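You operate a simulated robot arm through the tools that you are given. There is no shell and no other tool. Be economical: measure what you need, move in short steps, check, and stop when the job is done.

Carry out the task below with a simulated robot arm. There is one attempt and no reset: what you move stays moved.

JOB
Zero the thickness gauge on the steel block, then put the block back.
Fine: turn the zero knob till the pointer shows 30 mm; close the gauge again. Set down upright: steel block.
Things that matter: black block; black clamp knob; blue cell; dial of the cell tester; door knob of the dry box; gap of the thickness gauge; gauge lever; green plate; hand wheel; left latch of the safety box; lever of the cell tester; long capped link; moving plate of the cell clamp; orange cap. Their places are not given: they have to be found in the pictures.

It is judged by the outcome, as a careful person would: the job done as asked, and still so three seconds after it is handed in. It fails if anything else is knocked over, pushed out of place, dropped, spilled or broken.

ROBOT AND FRAMES
A 7-joint arm with a two-finger parallel gripper, fixed in place. Base frame: the origin is at the foot of the arm, x ahead of it, y to its left, z up; the work surface is at about z = 3. Readings come in mm, degrees, newtons and seconds.
With the tool pointing down near the work surface it reaches from about 220 to 580 mm from the base axis. Its first joint turns from -66.0 to 66.0 degrees. Payload 2.5 kg.
The tool frame sits at the grasp point between the pads (the TCP): z along the fingers, y along the line on which they close. The tips reach 23 mm beyond it. Largest opening 94 mm; finger width 38, thickness 10; the body of the gripper, 54 by 96 mm, starts 39 mm behind the TCP.
Orientation is told as [roll, pitch, yaw] about the base's x, y, z axes, in that order, counted from this pose: with the fingers straight down and closing along the base's y, the tool's x points along the base's -x, its y along +y and its z along -z.

CONTROLS
- The arm moves only by the tool nudge_tool. Its argument "series" is a list of rows, each a list of 7 numbers: the shift along the tool's x, y, z in units of 300 mm (1.0 is 300 mm), then the turn, a rotation vector about the tool's x, y, z in units of 180 degrees (1.0 is 180 degrees), then the finger opening in mm, from 0 to 94. In form: [[tx, ty, tz, rx, ry, rz, gripper], ...]. A call has 1 to 10 rows; each row is the pose to reach, as a shift and turn from the pose commanded when the call began, along the tool's axes at that moment. A call with a number of a shift or a turn outside -1 to 1 is refused whole. Each row takes 0.2 s and may step no farther than 50 mm and 8.6 degrees from the row before; otherwise, or with a gripper value out of range, the whole call is refused. A pose out of reach is approached as far as the arm can. The call stops where the force on the tool passes 40 N (or 10 N more than at its start, if that is more) or the arm is blocked; 0.2 s more then pass. Each finger travels about 108 mm/s and halts on what it meets, pressing with about 21 N; the grip force reading is that of the motor and also rises with nothing between the fingers. The clock runs only during rows and for 0.2 s after the last one: add rows that repeat a pose to give the fingers time. The reply holds the time, the measured pose of the TCP, the force on the tool along the base axes, the opening and the grip force, in the units named above and with some noise, with the torque about the TCP (base axes, N m) and any sound that the robot's microphone picked up.
- Cameras (640 x 400 px; columns grow to the right, rows downward): "scene" is fixed at [120.6, -505.8, 500.9]; the picture's right is [-0.46, -0.89, 0.00], its down [-0.82, 0.43, -0.37] and it looks along [0.33, -0.17, -0.93] (base axes); focal length 214 px, centre (320, 200). "wrist" rides on the gripper at [86, 16, -75] in the tool frame; the picture's right is [-0.18, 0.98, 0.00], its down [-0.58, -0.11, -0.81] and it looks along [-0.79, -0.15, 0.59] (tool axes); focal length 243 px, centre (320, 200).
- snapshot(camera): a new picture of that camera. The clock stands still meanwhile.
- pixel_to_xyz(camera, pixels): for up to 12 pixels [column, row] of the newest picture of that camera ("zoom" is the newest enlarged one), the place [x, y, z] in the base frame of the surface seen there, good to about 2 mm. The clock stands still meanwhile.
- close_up(camera, box): a new picture of the part [left, top, right, bottom] of that camera's present view, enlarged. The clock stands still meanwhile.
- finish_job(): hands the job in; it is judged then, once.

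Go step by step. Measure first, check grasps and placings, and put right what went wrong. The budget is 80 turns and 38 pictures, counting those below and the enlarged ones. Unless the task says otherwise, let go and move clear before handing in, and close with one line.

The tools are called after ">>>" as name(argument=value, ...) on one line, values as JSON. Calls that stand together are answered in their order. nudge_tool: Moves the arm, as the interface text tells. Its arguments: {"type":"object","properties":{"series":{"type":"array"}},"required":["series"]} The other tools are called the same way: snapshot (camera) takes a picture; pixel_to_xyz (camera, pixels) gives the place of the surface under pixels of a picture; close_up (camera, box) takes an enlarged picture of a part of a camera's view; finish_job () hands the job in.

At the start:

```text
t: 0.0
ee_pos: [293.7, 174.2, 413.5]
ee_rot: [0.0, 0.0, 0.1]
force: [-0.6, -0.7, 0.6]
ft_torque: [-0.04, 0.02, -0.03]
finger_gap: 93.9
finger_force: 0.0
```

scene: 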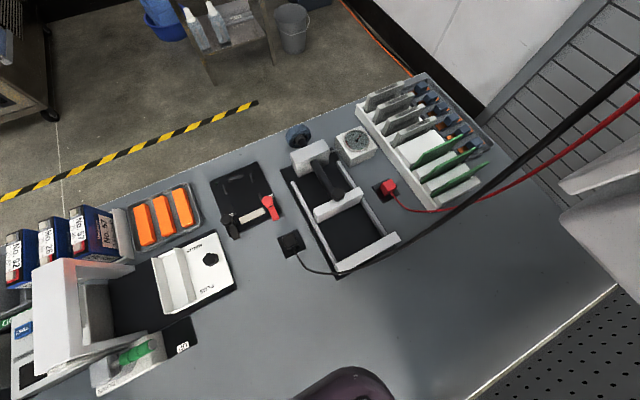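
wrist: 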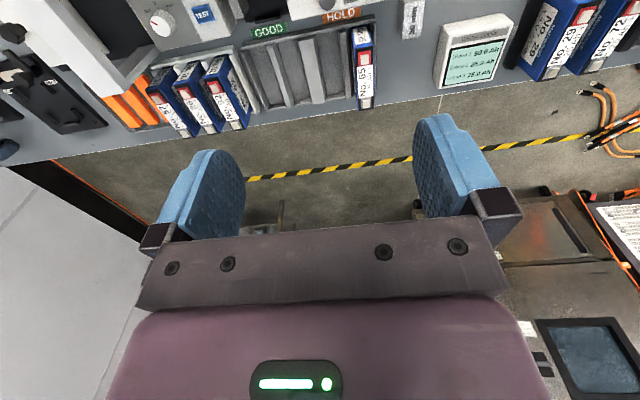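

The scene picture shows several fixtures; the gauge, its lever and the steel block are not yet identified. I'll enlarge the likely regions.

>>> close_up(camera="scene", box=[200, 110, 420, 290])

>>> close_up(camera="scene", box=[0, 190, 250, 400])

>>> close_up(camera="wrist", box=[0, 0, 460, 150])

```text
2.22 times, centred on (310, 200) of scene
```

zoom: 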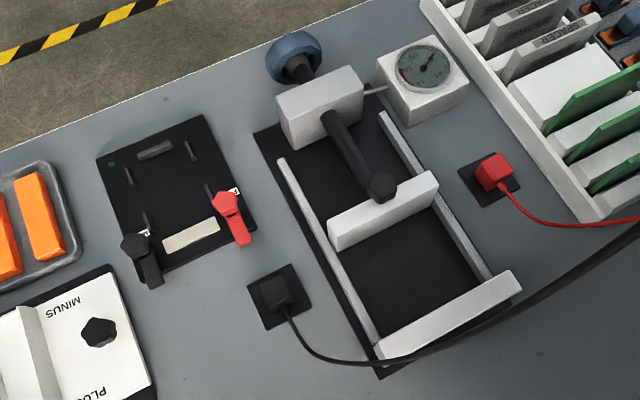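

```text
1.90 times, centred on (125, 295) of scene
```

zoom: 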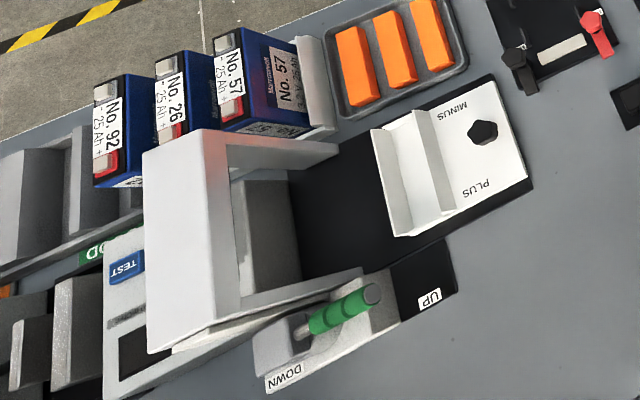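

```text
1.39 times, centred on (230, 75) of wrist
```

zoom: 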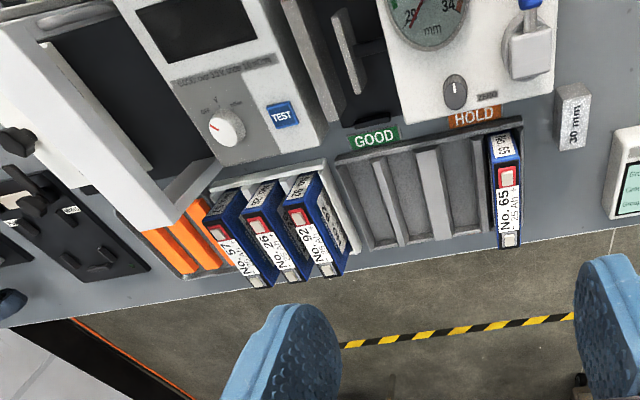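

The upside-down wrist view shows the gauge: dial 29–34 mm, grey ZERO knob at zoom (455,92), a lever at (528,45), and the "30 mm" steel block at (572,115). I'll measure these.

>>> pixel_to_xyz(camera="zoom", pixels=[[455, 92], [455, 76], [530, 45], [530, 8], [572, 92], [572, 130], [430, 15], [420, 110], [548, 70], [400, 80], [610, 200], [560, 145]])

```text
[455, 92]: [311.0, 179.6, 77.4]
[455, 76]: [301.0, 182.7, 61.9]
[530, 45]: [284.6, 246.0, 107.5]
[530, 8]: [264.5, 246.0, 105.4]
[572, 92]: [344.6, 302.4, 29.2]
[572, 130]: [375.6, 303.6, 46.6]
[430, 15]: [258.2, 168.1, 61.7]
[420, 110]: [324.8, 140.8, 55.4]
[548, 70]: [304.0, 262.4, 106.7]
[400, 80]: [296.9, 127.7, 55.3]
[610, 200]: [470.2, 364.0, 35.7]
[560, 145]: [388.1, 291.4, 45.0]
```

The gauge lies at about x 220–325, y 130–265, partly out of view. I'll move back and tilt the camera down to see the whole thing.

>>> nudge_tool(series=[[0.07, 0.03, 0, 0, 0.035, 0, 94], [0.14, 0.06, 0, 0, 0.07, 0, 94], [0.2, 0.09, 0, 0, 0.105, 0, 94], [0.267, 0.12, 0, 0, 0.139, 0, 94]])

>>> snapshot(camera="wrist")

```text
t: 1.0
ee_pos: [213.5, 209.4, 413.4]
ee_rot: [0.1, 25.1, -0.1]
force: [-0.1, 0.6, -0.1]
ft_torque: [-0.02, -0.02, -0.02]
finger_gap: 94.1
finger_force: 0.0
```

```text
32 pictures are left
```

wrist: 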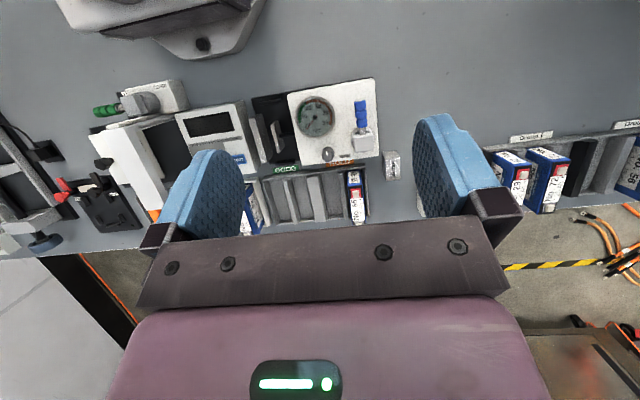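

The full gauge is now visible around (330,120). I'll enlarge it.

>>> close_up(camera="wrist", box=[240, 65, 416, 185])

```text
3.33 times, centred on (328, 125) of wrist
```

zoom: 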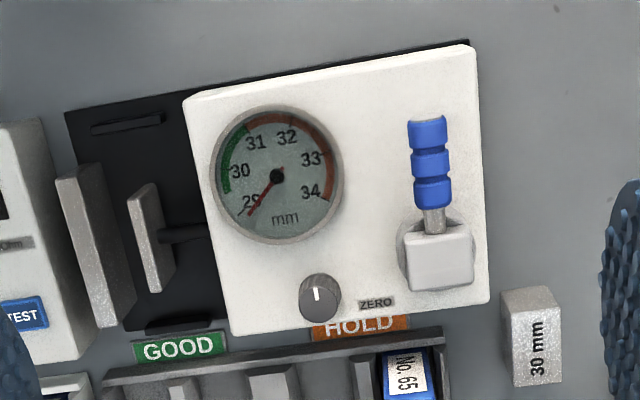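

The gauge has a fixed jaw at zoom (90,250), a moving jaw at (150,240), a blue lever, and a zero knob at (320,297). I'll measure these parts.

>>> pixel_to_xyz(camera="zoom", pixels=[[76, 182], [115, 315], [142, 190], [160, 285], [128, 250], [429, 123], [433, 195], [435, 262], [320, 295], [510, 295], [550, 292], [534, 345]])

>>> pixel_to_xyz(camera="zoom", pixels=[[93, 172], [65, 182], [128, 320], [108, 325], [130, 200], [155, 183], [150, 293], [175, 283], [120, 130], [185, 235], [470, 60], [235, 330]])

```text
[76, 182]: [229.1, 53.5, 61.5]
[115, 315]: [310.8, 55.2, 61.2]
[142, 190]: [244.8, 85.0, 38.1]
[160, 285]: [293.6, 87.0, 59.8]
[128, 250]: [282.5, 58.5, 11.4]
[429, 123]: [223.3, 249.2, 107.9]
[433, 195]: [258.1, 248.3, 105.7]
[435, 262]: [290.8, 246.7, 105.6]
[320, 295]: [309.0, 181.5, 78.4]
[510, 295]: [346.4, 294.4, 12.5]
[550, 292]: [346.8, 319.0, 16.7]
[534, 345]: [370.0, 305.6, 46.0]
```

```text
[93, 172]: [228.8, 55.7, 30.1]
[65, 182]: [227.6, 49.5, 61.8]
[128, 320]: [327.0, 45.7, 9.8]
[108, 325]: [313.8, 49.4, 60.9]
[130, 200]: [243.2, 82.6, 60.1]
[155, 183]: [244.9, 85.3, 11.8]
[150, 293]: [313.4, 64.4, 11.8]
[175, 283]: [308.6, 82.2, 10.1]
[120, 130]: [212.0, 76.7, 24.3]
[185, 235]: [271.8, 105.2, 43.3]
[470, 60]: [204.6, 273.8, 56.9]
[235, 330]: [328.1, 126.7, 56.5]
```

I'll come 150 mm lower for a closer look at the lever and the block.

>>> nudge_tool(series=[[-0.053, 0, 0.113, 0, 0, 0, 94], [-0.106, 0, 0.226, 0, 0, 0, 94], [-0.158, 0, 0.34, 0, 0, 0, 94], [-0.211, 0, 0.453, 0, 0, 0, 94]])

>>> snapshot(camera="wrist")

```text
t: 2.0
ee_pos: [214.3, 209.7, 262.8]
ee_rot: [0.0, 25.1, 0.0]
force: [-0.4, -0.2, 0.9]
ft_torque: [0.0, 0.0, 0.0]
finger_gap: 93.8
finger_force: 0.0
```

```text
30 pictures are left
```

wrist: 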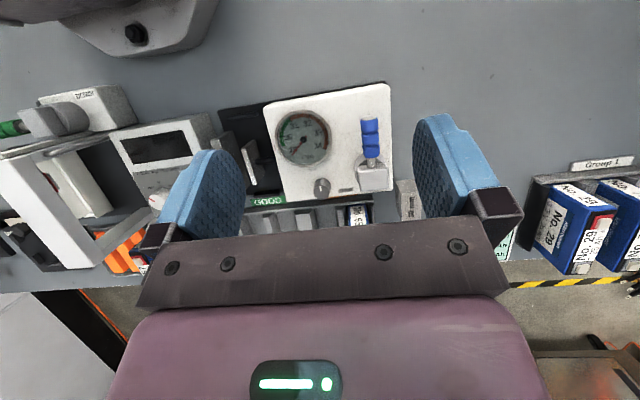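

>>> close_up(camera="wrist", box=[330, 75, 450, 230])

>>> close_up(camera="wrist", box=[210, 80, 400, 215])

```text
2.58 times, centred on (390, 152) of wrist
```

zoom: 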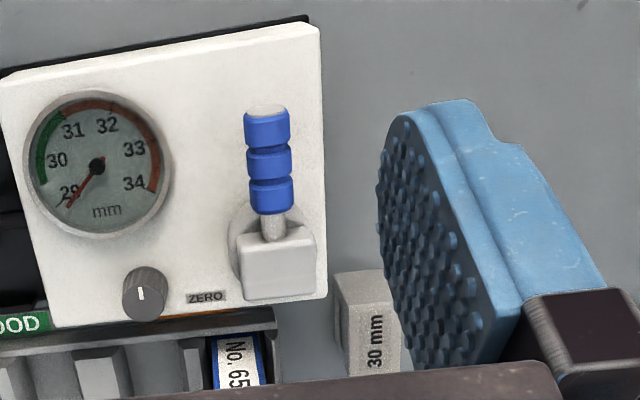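

```text
2.96 times, centred on (305, 148) of wrist
```

zoom: 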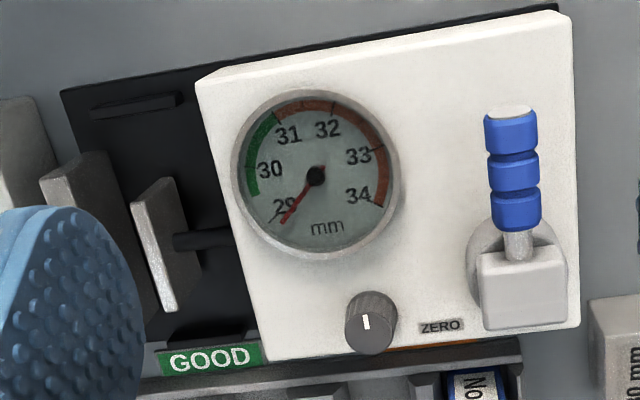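

Lever appears to turn on a vertical axis (disc under the hub at zoom (515,265)). I'll measure hub, disc, knob and block more precisely.

>>> pixel_to_xyz(camera="zoom", pixels=[[473, 250], [552, 238], [515, 228], [484, 280], [564, 270], [495, 115], [530, 112], [366, 322], [366, 305], [384, 318], [350, 318], [610, 330]])

>>> pixel_to_xyz(camera="zoom", pixels=[[598, 305], [625, 302], [605, 335], [605, 360], [612, 390], [135, 205], [165, 310], [152, 190], [105, 160], [50, 180], [166, 345], [220, 335]])

```text
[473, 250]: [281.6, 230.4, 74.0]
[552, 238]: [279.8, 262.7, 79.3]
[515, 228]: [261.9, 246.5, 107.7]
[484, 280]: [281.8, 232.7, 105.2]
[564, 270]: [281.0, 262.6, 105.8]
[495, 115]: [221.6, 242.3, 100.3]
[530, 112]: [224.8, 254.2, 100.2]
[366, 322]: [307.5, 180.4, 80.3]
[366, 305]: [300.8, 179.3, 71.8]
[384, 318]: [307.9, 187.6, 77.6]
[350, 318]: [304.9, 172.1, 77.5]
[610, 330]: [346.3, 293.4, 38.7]
```

```text
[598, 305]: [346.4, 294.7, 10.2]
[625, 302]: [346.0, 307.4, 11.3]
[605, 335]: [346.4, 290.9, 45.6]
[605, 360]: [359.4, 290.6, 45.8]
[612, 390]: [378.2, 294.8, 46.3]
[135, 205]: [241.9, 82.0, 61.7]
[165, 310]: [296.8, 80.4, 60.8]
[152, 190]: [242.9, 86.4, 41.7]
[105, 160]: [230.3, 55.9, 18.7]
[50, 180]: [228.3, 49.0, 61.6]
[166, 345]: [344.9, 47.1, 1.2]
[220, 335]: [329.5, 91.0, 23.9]
```

Hub spans x 281–308, y 232–263; handle is at x 215–262, y 240–256, z≈100. I'll go upright above the handle at z 150.

>>> nudge_tool(series=[[-0.059, 0.032, 0.085, 0, -0.035, 0, 70], [-0.118, 0.064, 0.17, 0, -0.07, 0, 50], [-0.177, 0.096, 0.25, 0, -0.105, 0, 40], [-0.236, 0.128, 0.31, 0, -0.139, 0, 36], [-0.236, 0.128, 0.31, 0, -0.139, 0, 36]])

>>> snapshot(camera="wrist")

```text
t: 3.2
ee_pos: [240.4, 247.8, 148.8]
ee_rot: [0.0, -0.1, 0.0]
force: [-0.3, 0.3, -0.6]
ft_torque: [0.0, 0.02, 0.01]
finger_gap: 36.0
finger_force: 0.0
```

```text
27 pictures are left
```

wrist: 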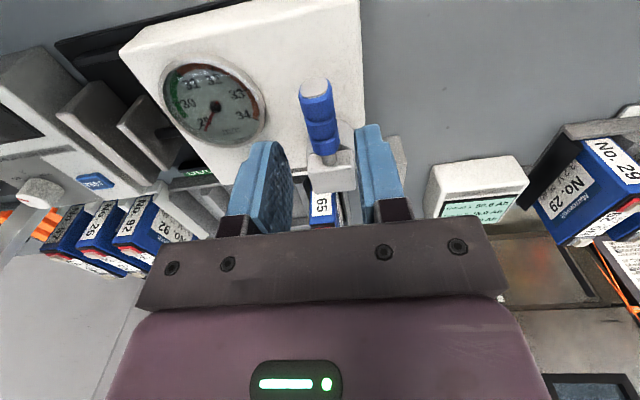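

Aligned: the handle sits between the fingers. I'll go down to straddle it and close loosely.

>>> nudge_tool(series=[[0.012, 0, 0.08, 0, 0, 0, 36], [0.012, 0, 0.157, 0, 0, 0, 36], [0.012, 0, 0.157, 0, 0, 0, 24], [0.012, 0, 0.157, 0, 0, 0, 24]])

```text
t: 4.2
ee_pos: [236.0, 248.0, 102.2]
ee_rot: [0.0, 0.0, 0.0]
force: [0.3, -1.6, -0.7]
ft_torque: [0.04, 0.0, 0.0]
finger_gap: 24.3
finger_force: 0.0
```

Straddled with no contact. I'll test a small swing toward +y.

>>> nudge_tool(series=[[0, 0.015, 0, 0, 0, 0, 24], [0, 0.03, 0, 0, 0, 0, 24], [0, 0.04, 0, 0, 0, 0, 24]])

```text
t: 5.0
ee_pos: [234.4, 259.2, 101.6]
ee_rot: [0.0, 0.0, 0.0]
force: [-2.2, -1.8, -0.4]
ft_torque: [-0.03, 0.0, -0.03]
finger_gap: 24.7
finger_force: 1.1
```

Little resistance, so the lever turns this way. I'll follow the arc to about 40°.

>>> nudge_tool(series=[[0, 0, 0, 0, 0, 0.044, 24], [-0.0067, 0.006, 0, 0, 0, 0.089, 24], [-0.0153, 0.03, 0, 0, 0, 0.133, 24], [-0.027, 0.052, 0, 0, 0, 0.178, 24], [-0.0417, 0.072, 0, 0, 0, 0.222, 24]])

>>> snapshot(camera="wrist")

```text
t: 6.2
ee_pos: [247.5, 281.9, 101.6]
ee_rot: [0.0, 0.0, -40.2]
force: [0.2, 0.4, -0.3]
ft_torque: [-0.01, -0.03, -0.02]
finger_gap: 23.8
finger_force: 0.2
```

```text
26 pictures are left
```

wrist: 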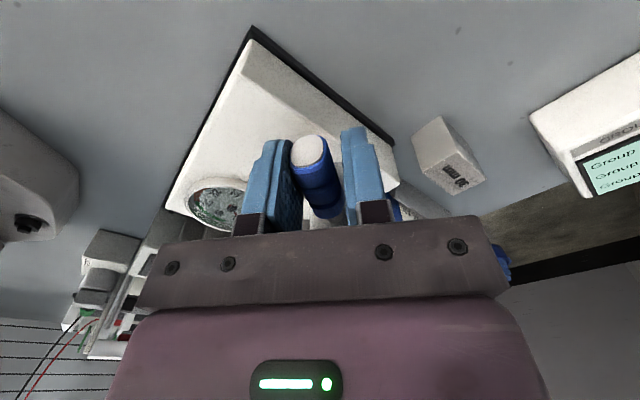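

The lever follows well. Continuing the arc toward 88°, the force stop guarding.

>>> nudge_tool(series=[[-0.002, 0.025, 0, 0, 0, 0.044, 24], [-0.007, 0.05, 0, 0, 0, 0.089, 24], [-0.0156, 0.073, 0, 0, 0, 0.133, 24], [-0.0273, 0.0957, 0, 0, 0, 0.178, 24], [-0.042, 0.1157, 0, 0, 0, 0.222, 24], [-0.0595, 0.134, 0, 0, 0, 0.267, 24]])

>>> snapshot(camera="wrist")

```text
t: 7.6
ee_pos: [287.9, 300.3, 102.1]
ee_rot: [-0.1, 0.0, -88.2]
force: [0.8, -0.8, 0.4]
ft_torque: [0.0, 0.01, -0.05]
finger_gap: 24.6
finger_force: 0.6
```

```text
25 pictures are left
```

wrist: 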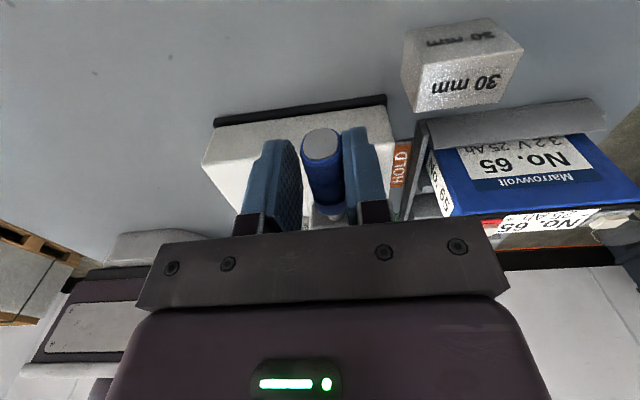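

The lever is near 90°. I'll push a little further to find its end stop.

>>> nudge_tool(series=[[0, 0.025, 0, 0, 0, 0.03, 24], [-0.004, 0.045, 0, 0, 0, 0.05, 24]])

>>> snapshot(camera="wrist")

```text
t: 8.2
ee_pos: [298.3, 300.6, 101.8]
ee_rot: [-0.4, -0.2, -96.9]
force: [-17.7, -4.0, 10.1]
ft_torque: [0.0, 0.25, 0.36]
finger_gap: 31.7
finger_force: 9.3
```

```text
24 pictures are left
```

wrist: 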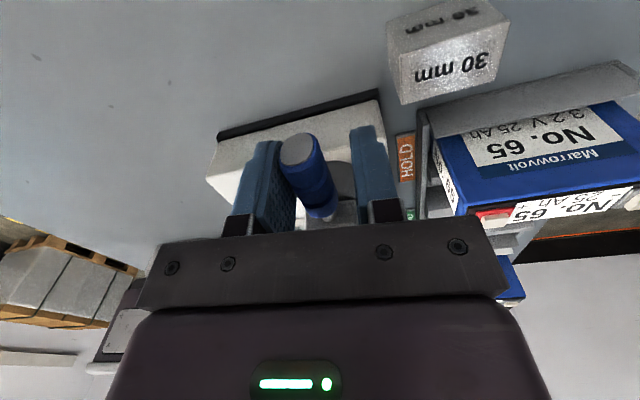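

End stop reached at about 90° (17 N). I'll back off, open the fingers and rise for a look at the jaws.

>>> nudge_tool(series=[[-0.004, 0.01, 0, 0, 0, 0.03, 40], [0, 0.005, 0, 0, 0, 0.02, 44], [0, 0.005, -0.12, 0, 0, 0.01, 60], [0, 0.005, -0.28, 0, 0, -0.01, 60], [0, 0.005, -0.44, 0, 0, -0.01, 60], [0.08, 0.005, -0.5, 0, 0, -0.01, 60]])

>>> snapshot(camera="wrist")

```text
t: 9.6
ee_pos: [305.7, 323.3, 252.6]
ee_rot: [0.0, -0.1, -95.3]
force: [-0.8, -0.3, 0.7]
ft_torque: [0.01, 0.04, 0.03]
finger_gap: 60.0
finger_force: 0.2
```

```text
23 pictures are left
```

wrist: 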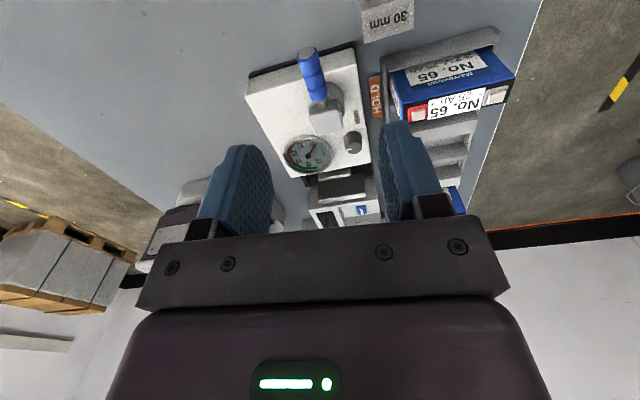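

The lever stays put. Enlarging the jaw area and the block.

>>> close_up(camera="wrist", box=[280, 110, 400, 235])

>>> pixel_to_xyz(camera="wrist", pixels=[[362, 42], [413, 26], [362, 15], [411, 3], [387, 30], [385, 10], [364, 37], [410, 22], [320, 85], [308, 52], [325, 120]])

```text
3.20 times, centred on (340, 172) of wrist
```

zoom: 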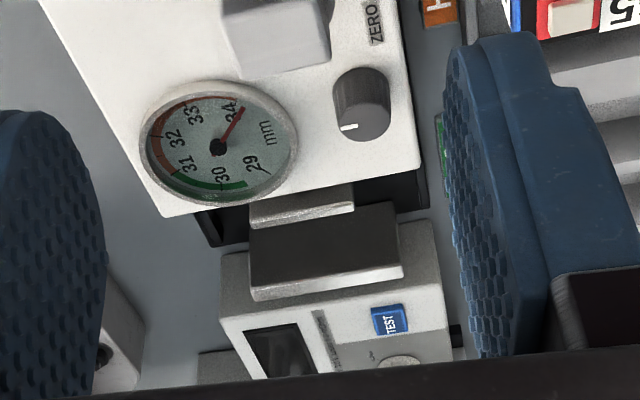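

```text
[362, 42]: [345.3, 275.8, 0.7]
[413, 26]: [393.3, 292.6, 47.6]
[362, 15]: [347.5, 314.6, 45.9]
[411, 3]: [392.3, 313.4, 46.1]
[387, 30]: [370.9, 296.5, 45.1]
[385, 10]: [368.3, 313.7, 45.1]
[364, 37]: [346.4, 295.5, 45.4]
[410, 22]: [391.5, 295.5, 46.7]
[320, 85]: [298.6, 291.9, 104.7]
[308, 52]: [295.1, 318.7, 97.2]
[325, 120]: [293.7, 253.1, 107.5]
```

Pointer now past 34: gauge is open. Measure the jaws' faces.

>>> pixel_to_xyz(camera="zoom", pixels=[[300, 210], [255, 213], [350, 203], [300, 220], [325, 292], [255, 294], [400, 272], [325, 270], [325, 284], [325, 298], [400, 215], [230, 235]])

```text
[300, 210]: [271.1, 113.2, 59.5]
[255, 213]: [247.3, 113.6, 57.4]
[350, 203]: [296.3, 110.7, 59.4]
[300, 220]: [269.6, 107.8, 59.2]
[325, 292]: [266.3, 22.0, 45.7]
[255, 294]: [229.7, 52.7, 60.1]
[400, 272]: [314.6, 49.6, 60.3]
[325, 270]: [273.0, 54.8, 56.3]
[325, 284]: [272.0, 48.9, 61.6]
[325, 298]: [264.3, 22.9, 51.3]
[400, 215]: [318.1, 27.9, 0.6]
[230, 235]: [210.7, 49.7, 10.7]
```

Gap is now about y 56 to 107. Before grasping the block I check how near the cell rack's end wall is to it.

>>> pixel_to_xyz(camera="wrist", pixels=[[385, 60], [400, 52], [440, 42], [490, 28], [498, 40], [450, 55], [372, 75], [430, 12], [335, 10]])

```text
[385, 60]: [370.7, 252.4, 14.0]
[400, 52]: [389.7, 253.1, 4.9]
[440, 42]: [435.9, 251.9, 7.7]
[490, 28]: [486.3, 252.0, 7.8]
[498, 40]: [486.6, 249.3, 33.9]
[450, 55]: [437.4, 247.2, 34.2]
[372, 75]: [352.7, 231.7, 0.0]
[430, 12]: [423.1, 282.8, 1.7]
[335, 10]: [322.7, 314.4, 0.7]
```

The rack wall is at y ≤ 253, well clear. Moving above the block with yaw −90, fingers closing along x.

>>> nudge_tool(series=[[-0.01, 0.055, 0.1, 0, 0, -0.01, 72], [-0.02, 0.11, 0.22, 0, 0, -0.02, 72], [-0.03, 0.165, 0.34, 0, 0, -0.029, 72], [-0.04, 0.218, 0.475, 0, 0, -0.029, 72], [-0.04, 0.218, 0.475, 0, 0, -0.029, 72]])

>>> snapshot(camera="wrist")

```text
t: 10.8
ee_pos: [369.5, 304.7, 110.0]
ee_rot: [0.0, 0.1, -90.0]
force: [-0.5, 0.8, 0.3]
ft_torque: [0.0, -0.01, -0.01]
finger_gap: 71.9
finger_force: 0.1
```

```text
21 pictures are left
```

wrist: 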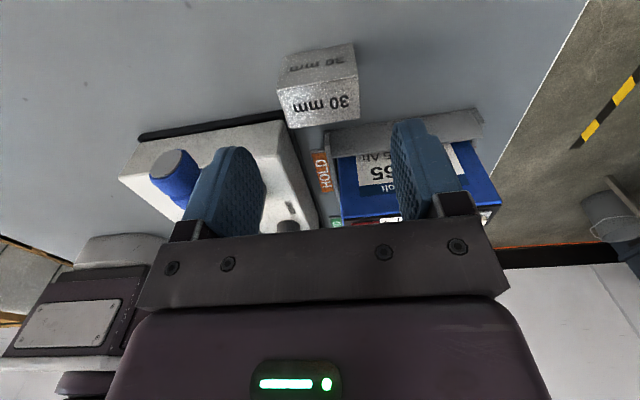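

Block is centred between the fingers. Descend to z 36.

>>> nudge_tool(series=[[0, 0, 0.09, 0, 0, 0, 72], [0, 0, 0.18, 0, 0, 0, 72], [0, 0, 0.247, 0, 0, 0, 72]])

>>> snapshot(camera="wrist")

```text
t: 11.6
ee_pos: [370.9, 306.2, 36.0]
ee_rot: [0.0, 0.0, -90.0]
force: [0.0, -0.2, -1.0]
ft_torque: [0.03, 0.01, -0.02]
finger_gap: 72.0
finger_force: 0.1
```

```text
20 pictures are left
```

wrist: 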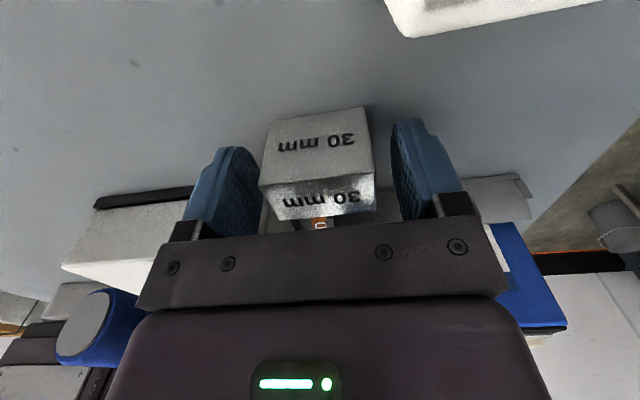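

Aligned; close and lift straight up to check the grip.

>>> nudge_tool(series=[[0, 0, 0, 0, 0, 0, 55], [0, 0, 0, 0, 0, 0, 40], [0, 0, 0, 0, 0, 0, 40], [0, 0, 0, 0, 0, 0, 40]])

>>> nudge_tool(series=[[0, 0, -0.02, 0, 0, 0, 40], [0, 0, -0.1, 0, 0, 0, 40], [0, 0, -0.25, 0, 0, 0, 40], [0, 0, -0.4, 0, 0, 0, 40]])

>>> snapshot(camera="wrist")

```text
t: 12.6
ee_pos: [369.4, 304.9, 35.1]
ee_rot: [0.1, 0.0, -90.0]
force: [0.4, 1.1, -0.5]
ft_torque: [0.02, -0.09, 0.01]
finger_gap: 49.8
finger_force: 21.2
```

```text
t: 13.6
ee_pos: [369.1, 305.5, 156.3]
ee_rot: [-0.1, 0.0, -90.0]
force: [0.2, 0.5, -5.5]
ft_torque: [-0.01, 0.0, -0.01]
finger_gap: 50.1
finger_force: 20.9
```

```text
19 pictures are left
```

wrist: 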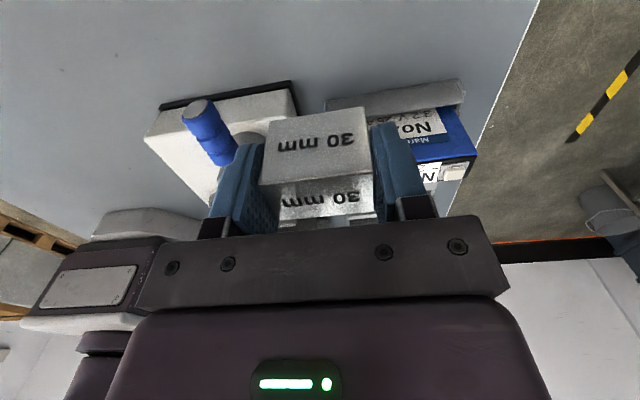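

Block is held (50 mm grip, ~5 N load). Carry it at safe height to above the gap at (270, 82).

>>> nudge_tool(series=[[-0.124, -0.055, -0.03, 0, 0, 0, 40], [-0.248, -0.11, -0.04, 0, 0, 0, 40], [-0.372, -0.166, -0.04, 0, 0, 0, 40], [-0.497, -0.221, -0.04, 0, 0, 0, 40], [-0.621, -0.277, -0.04, 0, 0, 0, 40], [-0.745, -0.332, -0.02, 0, 0, 0, 40]])

>>> snapshot(camera="wrist")

```text
t: 15.0
ee_pos: [269.6, 81.8, 161.8]
ee_rot: [0.0, 0.0, -90.1]
force: [-0.5, 0.5, -5.7]
ft_torque: [0.0, 0.01, -0.04]
finger_gap: 49.8
finger_force: 21.4
```

```text
18 pictures are left
```

wrist: 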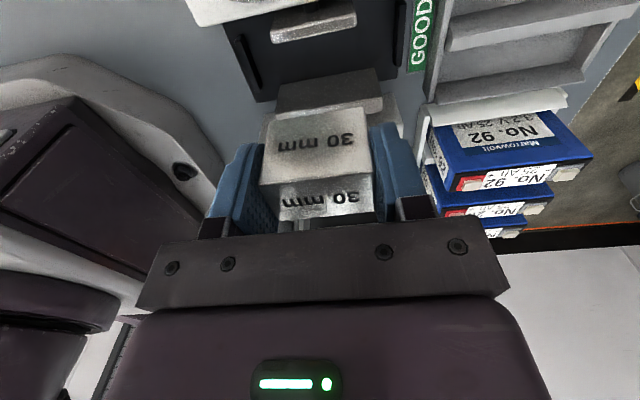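

I'll verify the jaw tops in this view: moving jaw (313,28), fixed jaw (325,85).

>>> pixel_to_xyz(camera="wrist", pixels=[[272, 28], [353, 14], [312, 24], [275, 40], [355, 25], [278, 80], [377, 68], [325, 80], [330, 60], [300, 65], [255, 75], [396, 45]])

```text
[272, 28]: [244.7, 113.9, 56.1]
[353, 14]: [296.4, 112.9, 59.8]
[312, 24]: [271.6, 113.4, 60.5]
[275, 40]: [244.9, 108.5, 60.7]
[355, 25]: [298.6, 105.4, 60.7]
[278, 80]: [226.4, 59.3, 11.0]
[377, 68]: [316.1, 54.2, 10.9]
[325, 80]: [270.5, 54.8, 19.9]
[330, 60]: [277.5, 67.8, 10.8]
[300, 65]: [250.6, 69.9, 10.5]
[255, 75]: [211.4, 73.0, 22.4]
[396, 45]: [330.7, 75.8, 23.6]
```

Gap y 55–107, floor z≈10.8. Descend at y≈81 to just above floor.

>>> nudge_tool(series=[[-0.002, 0.001, 0.12, 0, 0, 0, 40], [-0.002, 0.001, 0.24, 0, 0, 0, 40], [-0.002, 0.001, 0.32, 0, 0, 0, 40], [-0.002, 0.001, 0.37, 0, 0, 0, 40]])

>>> nudge_tool(series=[[0, 0, 0.005, 0, 0, 0, 40], [0, 0, 0.01, 0, 0, 0, 40]])

```text
t: 16.0
ee_pos: [270.1, 81.4, 49.5]
ee_rot: [-0.1, 0.0, -90.0]
force: [-0.2, 0.0, -4.8]
ft_torque: [0.0, 0.01, 0.02]
finger_gap: 50.0
finger_force: 20.9
```

```text
t: 16.6
ee_pos: [270.1, 81.5, 47.1]
ee_rot: [0.0, 0.0, -90.0]
force: [0.0, 0.3, -5.2]
ft_torque: [0.02, 0.0, -0.04]
finger_gap: 50.1
finger_force: 21.1
```

Still hanging free; lower in 1 mm steps until contact.

>>> nudge_tool(series=[[0, 0, 0.003, 0, 0, 0, 40], [0, 0, 0.006, 0, 0, 0, 40]])

>>> nudge_tool(series=[[0, 0, 0.003, 0, 0, 0, 40]])

```text
t: 17.2
ee_pos: [270.3, 81.9, 45.1]
ee_rot: [0.0, 0.1, -90.0]
force: [0.2, 0.2, -5.3]
ft_torque: [-0.02, -0.05, -0.01]
finger_gap: 49.9
finger_force: 21.2
```

```text
t: 17.6
ee_pos: [270.0, 81.3, 45.8]
ee_rot: [0.0, -0.1, -90.1]
force: [-3.2, -1.1, 17.8]
ft_torque: [-0.05, 0.14, 0.04]
finger_gap: 49.5
finger_force: 21.4
```

Contact (+18 N): block rests on the gauge floor. Release and rise.

>>> nudge_tool(series=[[0, 0, -0.002, 0, 0, 0, 50], [0, 0, -0.002, 0, 0, 0, 64], [0, 0, -0.002, 0, 0, 0, 64], [0, 0, -0.1, 0, 0, 0, 64], [0, 0, -0.25, 0, 0, 0, 64], [0, 0, -0.4, 0, 0, 0, 64]])

>>> snapshot(camera="wrist")

```text
t: 19.0
ee_pos: [269.1, 80.1, 165.5]
ee_rot: [-0.1, 0.1, -90.0]
force: [-0.2, 0.6, -0.7]
ft_torque: [-0.03, -0.02, 0.0]
finger_gap: 64.1
finger_force: 0.0
```

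```text
17 pictures are left
```

wrist: 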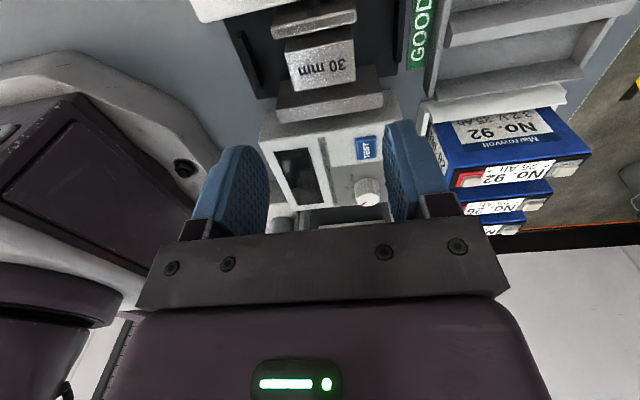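

Block stands in the gap, its label visible at (325,65). Now go back to the lever (now at x≈296, y 280–322) and straddle it.

>>> nudge_tool(series=[[0.147, 0.018, 0, 0, 0, 0, 50], [0.295, 0.035, 0, 0, 0, 0, 40], [0.442, 0.053, 0, 0, 0, 0, 38], [0.59, 0.07, 0, 0, 0, 0, 38], [0.737, 0.088, 0, 0, 0, 0, 38], [0.737, 0.088, 0.02, 0, 0, 0, 38]])

>>> snapshot(camera="wrist")

```text
t: 20.4
ee_pos: [295.7, 302.9, 159.4]
ee_rot: [0.0, -0.1, -90.0]
force: [0.0, 0.7, -0.6]
ft_torque: [0.01, -0.01, -0.01]
finger_gap: 37.9
finger_force: 0.0
```

```text
16 pictures are left
```

wrist: 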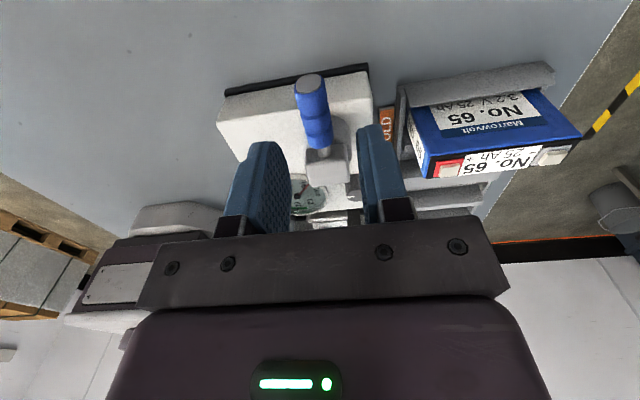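

Well aligned over the handle. Descend and close to 24 mm loosely.

>>> nudge_tool(series=[[0, 0, 0.1, 0, 0, 0, 38], [0, 0, 0.19, 0, 0, 0, 38], [0, 0, 0.19, 0, 0, 0, 24], [0, 0, 0.19, 0, 0, 0, 24]])

```text
t: 21.4
ee_pos: [297.4, 302.6, 101.5]
ee_rot: [-0.1, 0.0, -90.0]
force: [-5.6, -2.5, 0.6]
ft_torque: [0.0, 0.03, -0.07]
finger_gap: 26.4
finger_force: 2.7
```

Handle is straddled. Swing it back along the arc to about 39°.

>>> nudge_tool(series=[[-0.004, -0.045, 0, 0, 0, -0.047, 24], [-0.01, -0.071, 0, 0, 0, -0.094, 24], [-0.0197, -0.0957, 0, 0, 0, -0.142, 24], [-0.0327, -0.119, 0, 0, 0, -0.189, 24], [-0.0493, -0.14, 0, 0, 0, -0.236, 24], [-0.0687, -0.158, 0, 0, 0, -0.283, 24]])

```text
t: 22.8
ee_pos: [249.2, 282.1, 102.1]
ee_rot: [-0.1, 0.1, -38.9]
force: [-0.7, 0.8, 0.0]
ft_torque: [0.0, 0.0, -0.02]
finger_gap: 23.9
finger_force: 0.7
```

Going smoothly. Continue to the closed position at 0°.

>>> nudge_tool(series=[[-0.0019, -0.0251, 0, 0, 0, -0.044, 24], [-0.0071, -0.0496, 0, 0, 0, -0.089, 24], [-0.0155, -0.0732, 0, 0, 0, -0.133, 24], [-0.0274, -0.0953, 0, 0, 0, -0.178, 24], [-0.0402, -0.1132, 0, 0, 0, -0.217, 24], [-0.0465, -0.121, 0, 0, 0, -0.217, 24]])

>>> snapshot(camera="wrist")

```text
t: 24.2
ee_pos: [236.7, 244.8, 100.9]
ee_rot: [0.0, 0.0, 0.1]
force: [0.2, 0.0, -1.4]
ft_torque: [0.01, 0.01, 0.02]
finger_gap: 23.8
finger_force: 0.1
```

```text
15 pictures are left
```

wrist: 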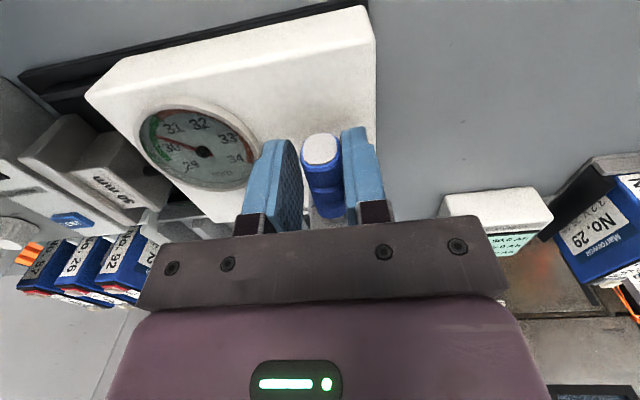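

Pointer reads about 30.4 with the block clamped. I'll press the lever a few mm more to confirm it's at its closed stop.

>>> nudge_tool(series=[[0, -0.01, 0, 0, 0, 0, 24], [0, -0.018, 0, 0, 0, 0, 24]])

```text
t: 24.8
ee_pos: [236.3, 242.1, 101.3]
ee_rot: [0.3, 0.0, 0.1]
force: [-0.2, 14.9, -10.6]
ft_torque: [-0.08, 0.06, 0.31]
finger_gap: 30.2
finger_force: 7.1
```

Closed stop confirmed. Before leaving, measure dial rim height and the block's position in the last picture.

>>> pixel_to_xyz(camera="wrist", pixels=[[141, 130], [200, 109], [250, 145], [235, 186], [180, 182], [205, 152], [85, 178], [130, 200], [120, 165]])

>>> nudge_tool(series=[[0, 0.01, 0, 0, 0, 0, 30], [0, 0.022, 0, 0, 0, 0, 40], [0, 0.022, -0.1, 0, 0, 0, 40], [0, 0.022, -0.22, 0, 0, 0, 40], [0, -0.1, -0.25, 0, 0, 0.03, 40], [-0.12, -0.15, -0.25, 0, 0, 0.07, 34]])

```text
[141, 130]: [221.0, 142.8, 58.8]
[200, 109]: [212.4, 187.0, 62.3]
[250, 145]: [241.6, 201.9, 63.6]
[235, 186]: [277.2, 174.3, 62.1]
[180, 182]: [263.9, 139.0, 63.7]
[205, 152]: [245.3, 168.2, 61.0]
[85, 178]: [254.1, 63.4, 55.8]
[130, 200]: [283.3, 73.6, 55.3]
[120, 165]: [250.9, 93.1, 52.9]
```

```text
t: 26.2
ee_pos: [274.0, 194.3, 177.3]
ee_rot: [0.1, 0.0, -12.8]
force: [-0.5, -0.5, 0.5]
ft_torque: [0.03, 0.01, 0.0]
finger_gap: 34.0
finger_force: 0.1
```

Dial rim tops at z 64, edge at x≈278. Now move over the knob at (309,180) with yaw −45.

>>> nudge_tool(series=[[-0.032, -0.005, 0.03, 0, 0, 0.045, 34], [-0.064, -0.01, 0.06, 0, 0, 0.09, 34], [-0.096, -0.016, 0.09, 0, 0, 0.135, 34], [-0.128, -0.021, 0.12, 0, 0, 0.18, 34], [-0.128, -0.021, 0.13, 0, 0, 0.18, 34]])

>>> snapshot(camera="wrist")

```text
t: 27.4
ee_pos: [309.1, 181.0, 139.0]
ee_rot: [0.0, -0.1, -45.1]
force: [0.0, -0.1, -0.3]
ft_torque: [0.05, 0.0, 0.0]
finger_gap: 33.9
finger_force: 0.1
```

```text
14 pictures are left
```

wrist: 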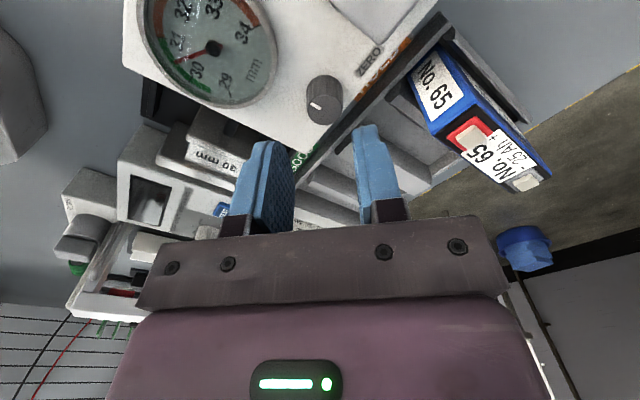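

Knob seen at (323,100) and dial readable. Measure the knob top for centring.

>>> pixel_to_xyz(camera="wrist", pixels=[[307, 103], [340, 103], [322, 92], [322, 120], [322, 106]])

>>> close_up(camera="wrist", box=[130, 0, 350, 140])

```text
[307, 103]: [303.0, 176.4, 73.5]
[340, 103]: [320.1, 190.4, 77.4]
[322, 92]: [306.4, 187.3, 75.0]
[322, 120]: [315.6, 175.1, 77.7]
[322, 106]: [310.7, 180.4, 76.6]
```

```text
2.86 times, centred on (240, 70) of wrist
```

zoom: 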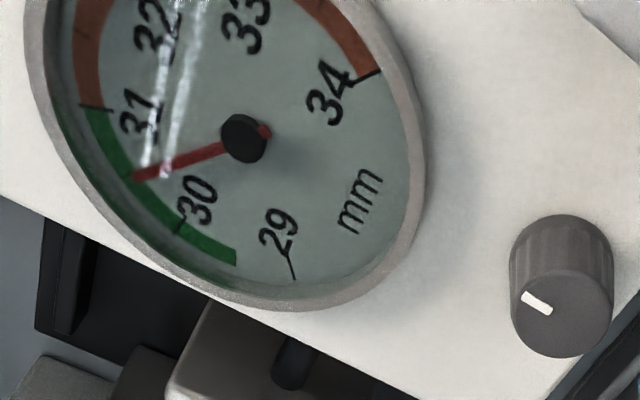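

Pointer ≈30.43; needs about −0.43 mm. Knob centre ≈(311,181), top z 77. Descend and grip it.

>>> nudge_tool(series=[[-0.005, 0.005, 0.06, 0, 0, 0, 36], [-0.005, 0.005, 0.12, 0, 0, 0, 36], [-0.005, 0.005, 0.175, 0, 0, 0, 36], [-0.005, 0.005, 0.175, 0, 0, 0, 14], [-0.005, 0.005, 0.175, 0, 0, 0, 14]])

>>> close_up(camera="wrist", box=[100, 0, 380, 180])

```text
t: 28.6
ee_pos: [312.8, 180.5, 85.6]
ee_rot: [0.2, -0.1, -45.1]
force: [4.4, 6.1, 4.1]
ft_torque: [0.19, -0.07, 0.01]
finger_gap: 22.6
finger_force: 45.0
```

```text
2.22 times, centred on (240, 90) of wrist
```

zoom: 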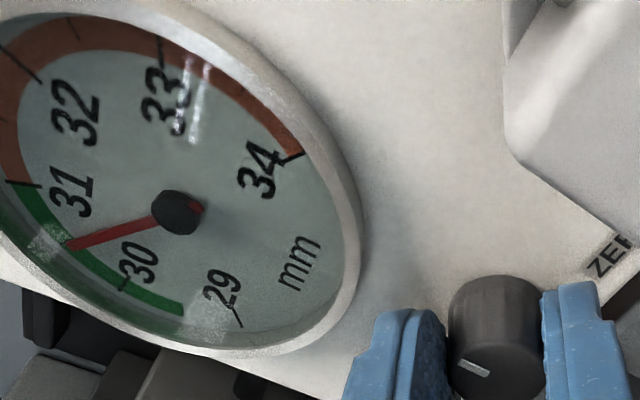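

Gripped, with dial in view. Turn 12° as a test.

>>> nudge_tool(series=[[0, 0, 0, 0, 0, 0.033, 14], [0, 0, 0, 0, 0, 0.067, 14]])

>>> close_up(camera="wrist", box=[100, 0, 380, 180])

```text
t: 29.2
ee_pos: [311.5, 180.2, 86.9]
ee_rot: [0.3, 0.0, -57.2]
force: [12.6, 10.9, -1.5]
ft_torque: [-0.01, -0.52, 0.0]
finger_gap: 22.7
finger_force: 44.8
```

```text
2.22 times, centred on (240, 90) of wrist
```

zoom: 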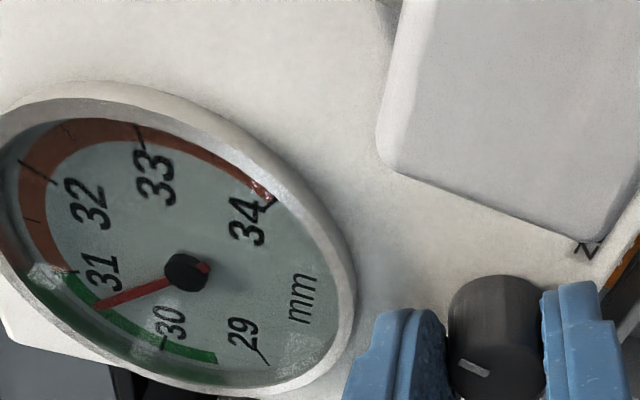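

Pointer rose by ~0.1 (now ≈30.65 by tick interpolation), so the other sense is needed. Turn back 40°, with a slight re-centring.

>>> nudge_tool(series=[[0.001, 0.004, 0, 0, 0, -0.045, 14], [0.001, 0.004, 0, 0, 0, -0.09, 14], [0.001, 0.004, 0, 0, 0, -0.135, 14], [0.001, 0.004, 0, 0, 0, -0.18, 14], [0.001, 0.004, 0, 0, 0, -0.222, 14]])

>>> snapshot(camera="wrist")

```text
t: 30.4
ee_pos: [311.7, 180.2, 86.0]
ee_rot: [-0.2, 0.0, -17.0]
force: [-1.2, -5.0, 26.0]
ft_torque: [-0.2, -0.15, 0.0]
finger_gap: 22.8
finger_force: 44.8
```

```text
10 pictures are left
```

wrist: 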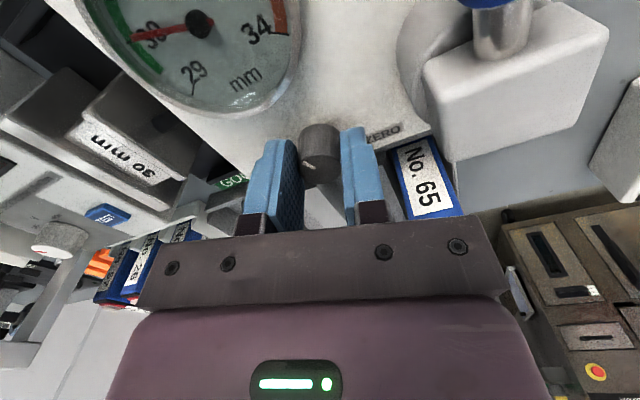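

Pointer is now very near 30 (tip (132,35) over the "30" label). Enlarge to read exactly.

>>> close_up(camera="wrist", box=[90, 0, 310, 130])

```text
2.91 times, centred on (200, 65) of wrist
```

zoom: 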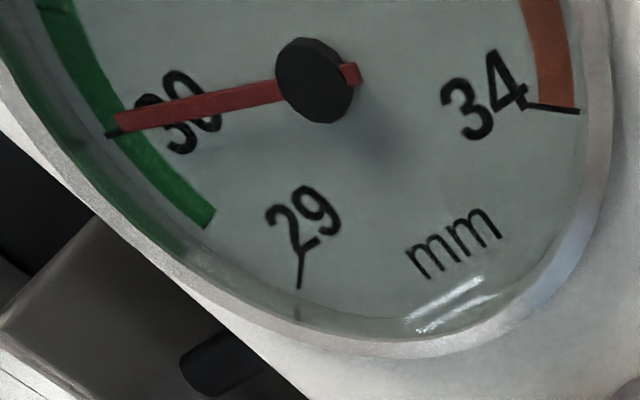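

The pointer is slightly above the 30 tick: ≈30.06. Turn about 4.5° more the same way.

>>> nudge_tool(series=[[0, 0, -0.001, 0, 0, -0.012, 14], [0, 0, -0.001, 0, 0, -0.025, 14], [0, 0, -0.001, 0, 0, -0.025, 14]])

>>> close_up(camera="wrist", box=[90, 0, 310, 130])

```text
t: 31.2
ee_pos: [312.2, 181.4, 85.5]
ee_rot: [-0.1, 0.0, -12.7]
force: [-4.9, -15.9, 36.5]
ft_torque: [-0.36, 0.09, 0.0]
finger_gap: 22.9
finger_force: 45.4
```

```text
2.91 times, centred on (200, 65) of wrist
```

zoom: 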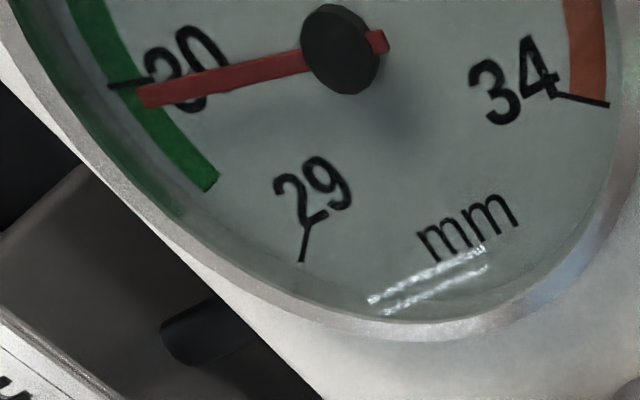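

The pointer now looks slightly below 30 (≈29.92), but contact forces have grown (36 N), so I'll release to relax and read again.

>>> nudge_tool(series=[[0, 0, 0, 0, 0, 0, 30], [0, 0, 0, 0, 0, 0, 36], [0, 0, -0.01, 0, 0, 0, 36]])

>>> close_up(camera="wrist", box=[90, 0, 370, 175])

```text
t: 32.0
ee_pos: [311.8, 180.5, 88.8]
ee_rot: [-0.1, 0.0, -12.6]
force: [-0.7, 0.0, -0.6]
ft_torque: [0.0, -0.03, 0.02]
finger_gap: 36.0
finger_force: 0.1
```

```text
2.29 times, centred on (230, 88) of wrist
```

zoom: 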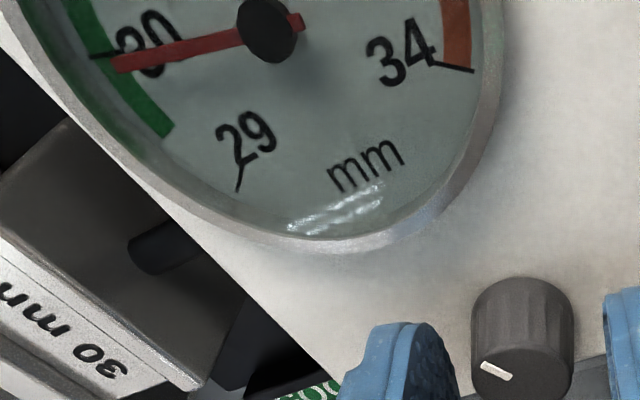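

Reading is similar, but the view is oblique. I'll rise and tilt for a near-vertical view of the dial.

>>> nudge_tool(series=[[0, 0, -0.12, 0, 0, 0, 50], [0.05, -0.04, -0.18, 0, 0.035, 0, 94], [0.1, -0.08, -0.21, 0, 0.07, 0, 94], [0.14, -0.12, -0.223, 0, 0.105, 0, 94], [0.171, -0.143, -0.223, 0, 0.139, 0, 94], [0.171, -0.143, -0.223, 0, 0.139, 0, 94]])

>>> close_up(camera="wrist", box=[250, 50, 410, 170])

```text
t: 33.4
ee_pos: [252.8, 151.4, 155.1]
ee_rot: [-0.1, 25.1, -12.5]
force: [0.1, 0.6, 0.3]
ft_torque: [-0.03, 0.01, 0.01]
finger_gap: 94.3
finger_force: 0.0
```

```text
3.33 times, centred on (330, 110) of wrist
```

zoom: 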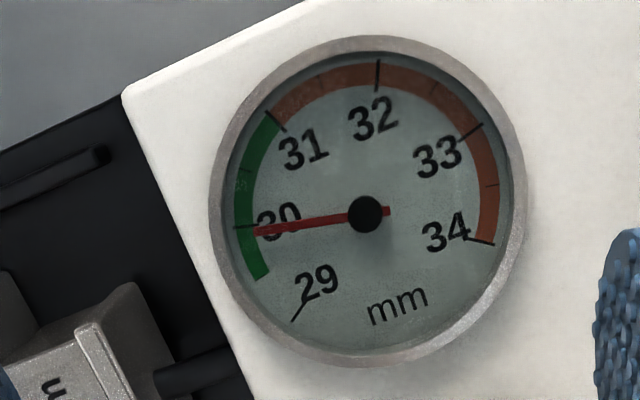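

Nearly vertical view: pointer tip (255,232) vs 30 tick (236,227): about 29.96. One tighter enlargement for exactness.

>>> close_up(camera="wrist", box=[298, 90, 370, 135])

```text
8.89 times, centred on (334, 112) of wrist
```

zoom: 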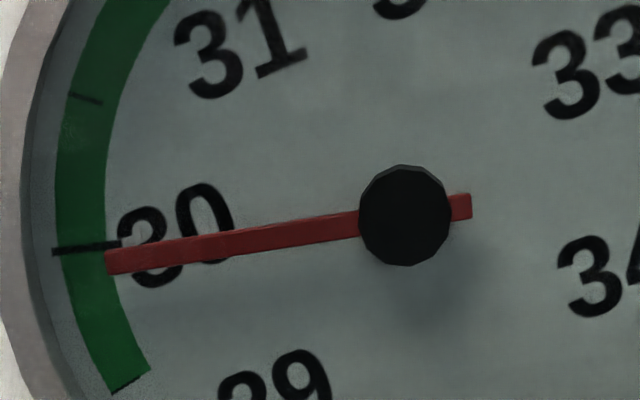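

Reading ≈29.95; overall ratio was 0.48 mm per 32°, so +3.3° clockwise is due. Return above the knob upright.

>>> nudge_tool(series=[[-0.05, 0.036, 0, 0, -0.035, 0, 70], [-0.1, 0.072, 0.005, 0, -0.07, 0, 50], [-0.15, 0.107, 0.012, 0, -0.105, 0, 36], [-0.199, 0.143, 0.021, 0, -0.139, 0, 36], [-0.199, 0.143, 0.021, 0, -0.139, 0, 36]])

```text
t: 34.6
ee_pos: [311.7, 182.3, 125.2]
ee_rot: [-0.1, -0.1, -12.5]
force: [0.3, 0.3, -0.8]
ft_torque: [-0.01, 0.0, 0.01]
finger_gap: 36.1
finger_force: 0.0
```

Descend, grip and turn 3.3° clockwise, then release.

>>> nudge_tool(series=[[0, 0, 0.06, 0, 0, 0, 36], [0, 0, 0.123, 0, 0, 0, 36], [0, 0, 0.123, 0, 0, 0, 20], [0, 0, 0.123, 0, 0, 0, 20]])

>>> nudge_tool(series=[[0, 0, 0, 0, 0, 0.009, 20], [0, 0, 0, 0, 0, 0.018, 20], [0, 0, 0, 0, 0, 0.018, 20]])

>>> nudge_tool(series=[[0, 0, 0, 0, 0, 0, 30], [0, 0, 0, 0, 0, 0, 36], [0, 0, -0.06, 0, 0, 0, 36], [0, 0, -0.123, 0, 0, 0, 36]])

```text
t: 35.6
ee_pos: [311.9, 180.4, 87.5]
ee_rot: [-0.1, 0.1, -12.7]
force: [-1.9, -11.9, 5.1]
ft_torque: [-0.23, 0.28, -0.05]
finger_gap: 22.8
finger_force: 45.1
```

```text
t: 36.4
ee_pos: [312.8, 180.7, 86.9]
ee_rot: [-0.1, 0.1, -16.0]
force: [-1.5, -16.8, -5.1]
ft_torque: [-0.39, -0.23, -0.03]
finger_gap: 23.2
finger_force: 44.9
```

```text
t: 37.4
ee_pos: [311.8, 181.4, 126.0]
ee_rot: [0.0, 0.0, -15.9]
force: [-0.8, 0.3, 0.0]
ft_torque: [0.02, -0.01, 0.02]
finger_gap: 36.1
finger_force: 0.0
```

Now back to the near-vertical reading pose.

>>> nudge_tool(series=[[0.05, -0.04, -0.05, 0, 0.035, 0, 94], [0.1, -0.08, -0.08, 0, 0.07, 0, 94], [0.14, -0.12, -0.103, 0, 0.105, 0, 94], [0.171, -0.143, -0.103, 0, 0.139, 0, 94], [0.171, -0.143, -0.103, 0, 0.139, 0, 94]])

>>> close_up(camera="wrist", box=[290, 82, 378, 137])

```text
t: 38.6
ee_pos: [250.9, 154.2, 156.4]
ee_rot: [0.1, 25.0, -15.8]
force: [-0.6, -0.1, -0.8]
ft_torque: [0.0, -0.02, -0.03]
finger_gap: 94.1
finger_force: 0.2
```

```text
7.27 times, centred on (334, 110) of wrist
```

zoom: 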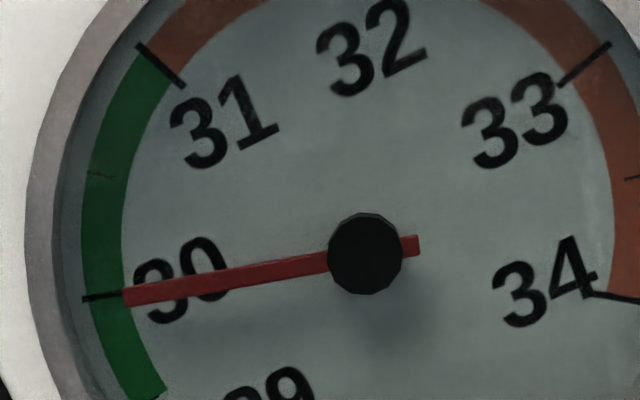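

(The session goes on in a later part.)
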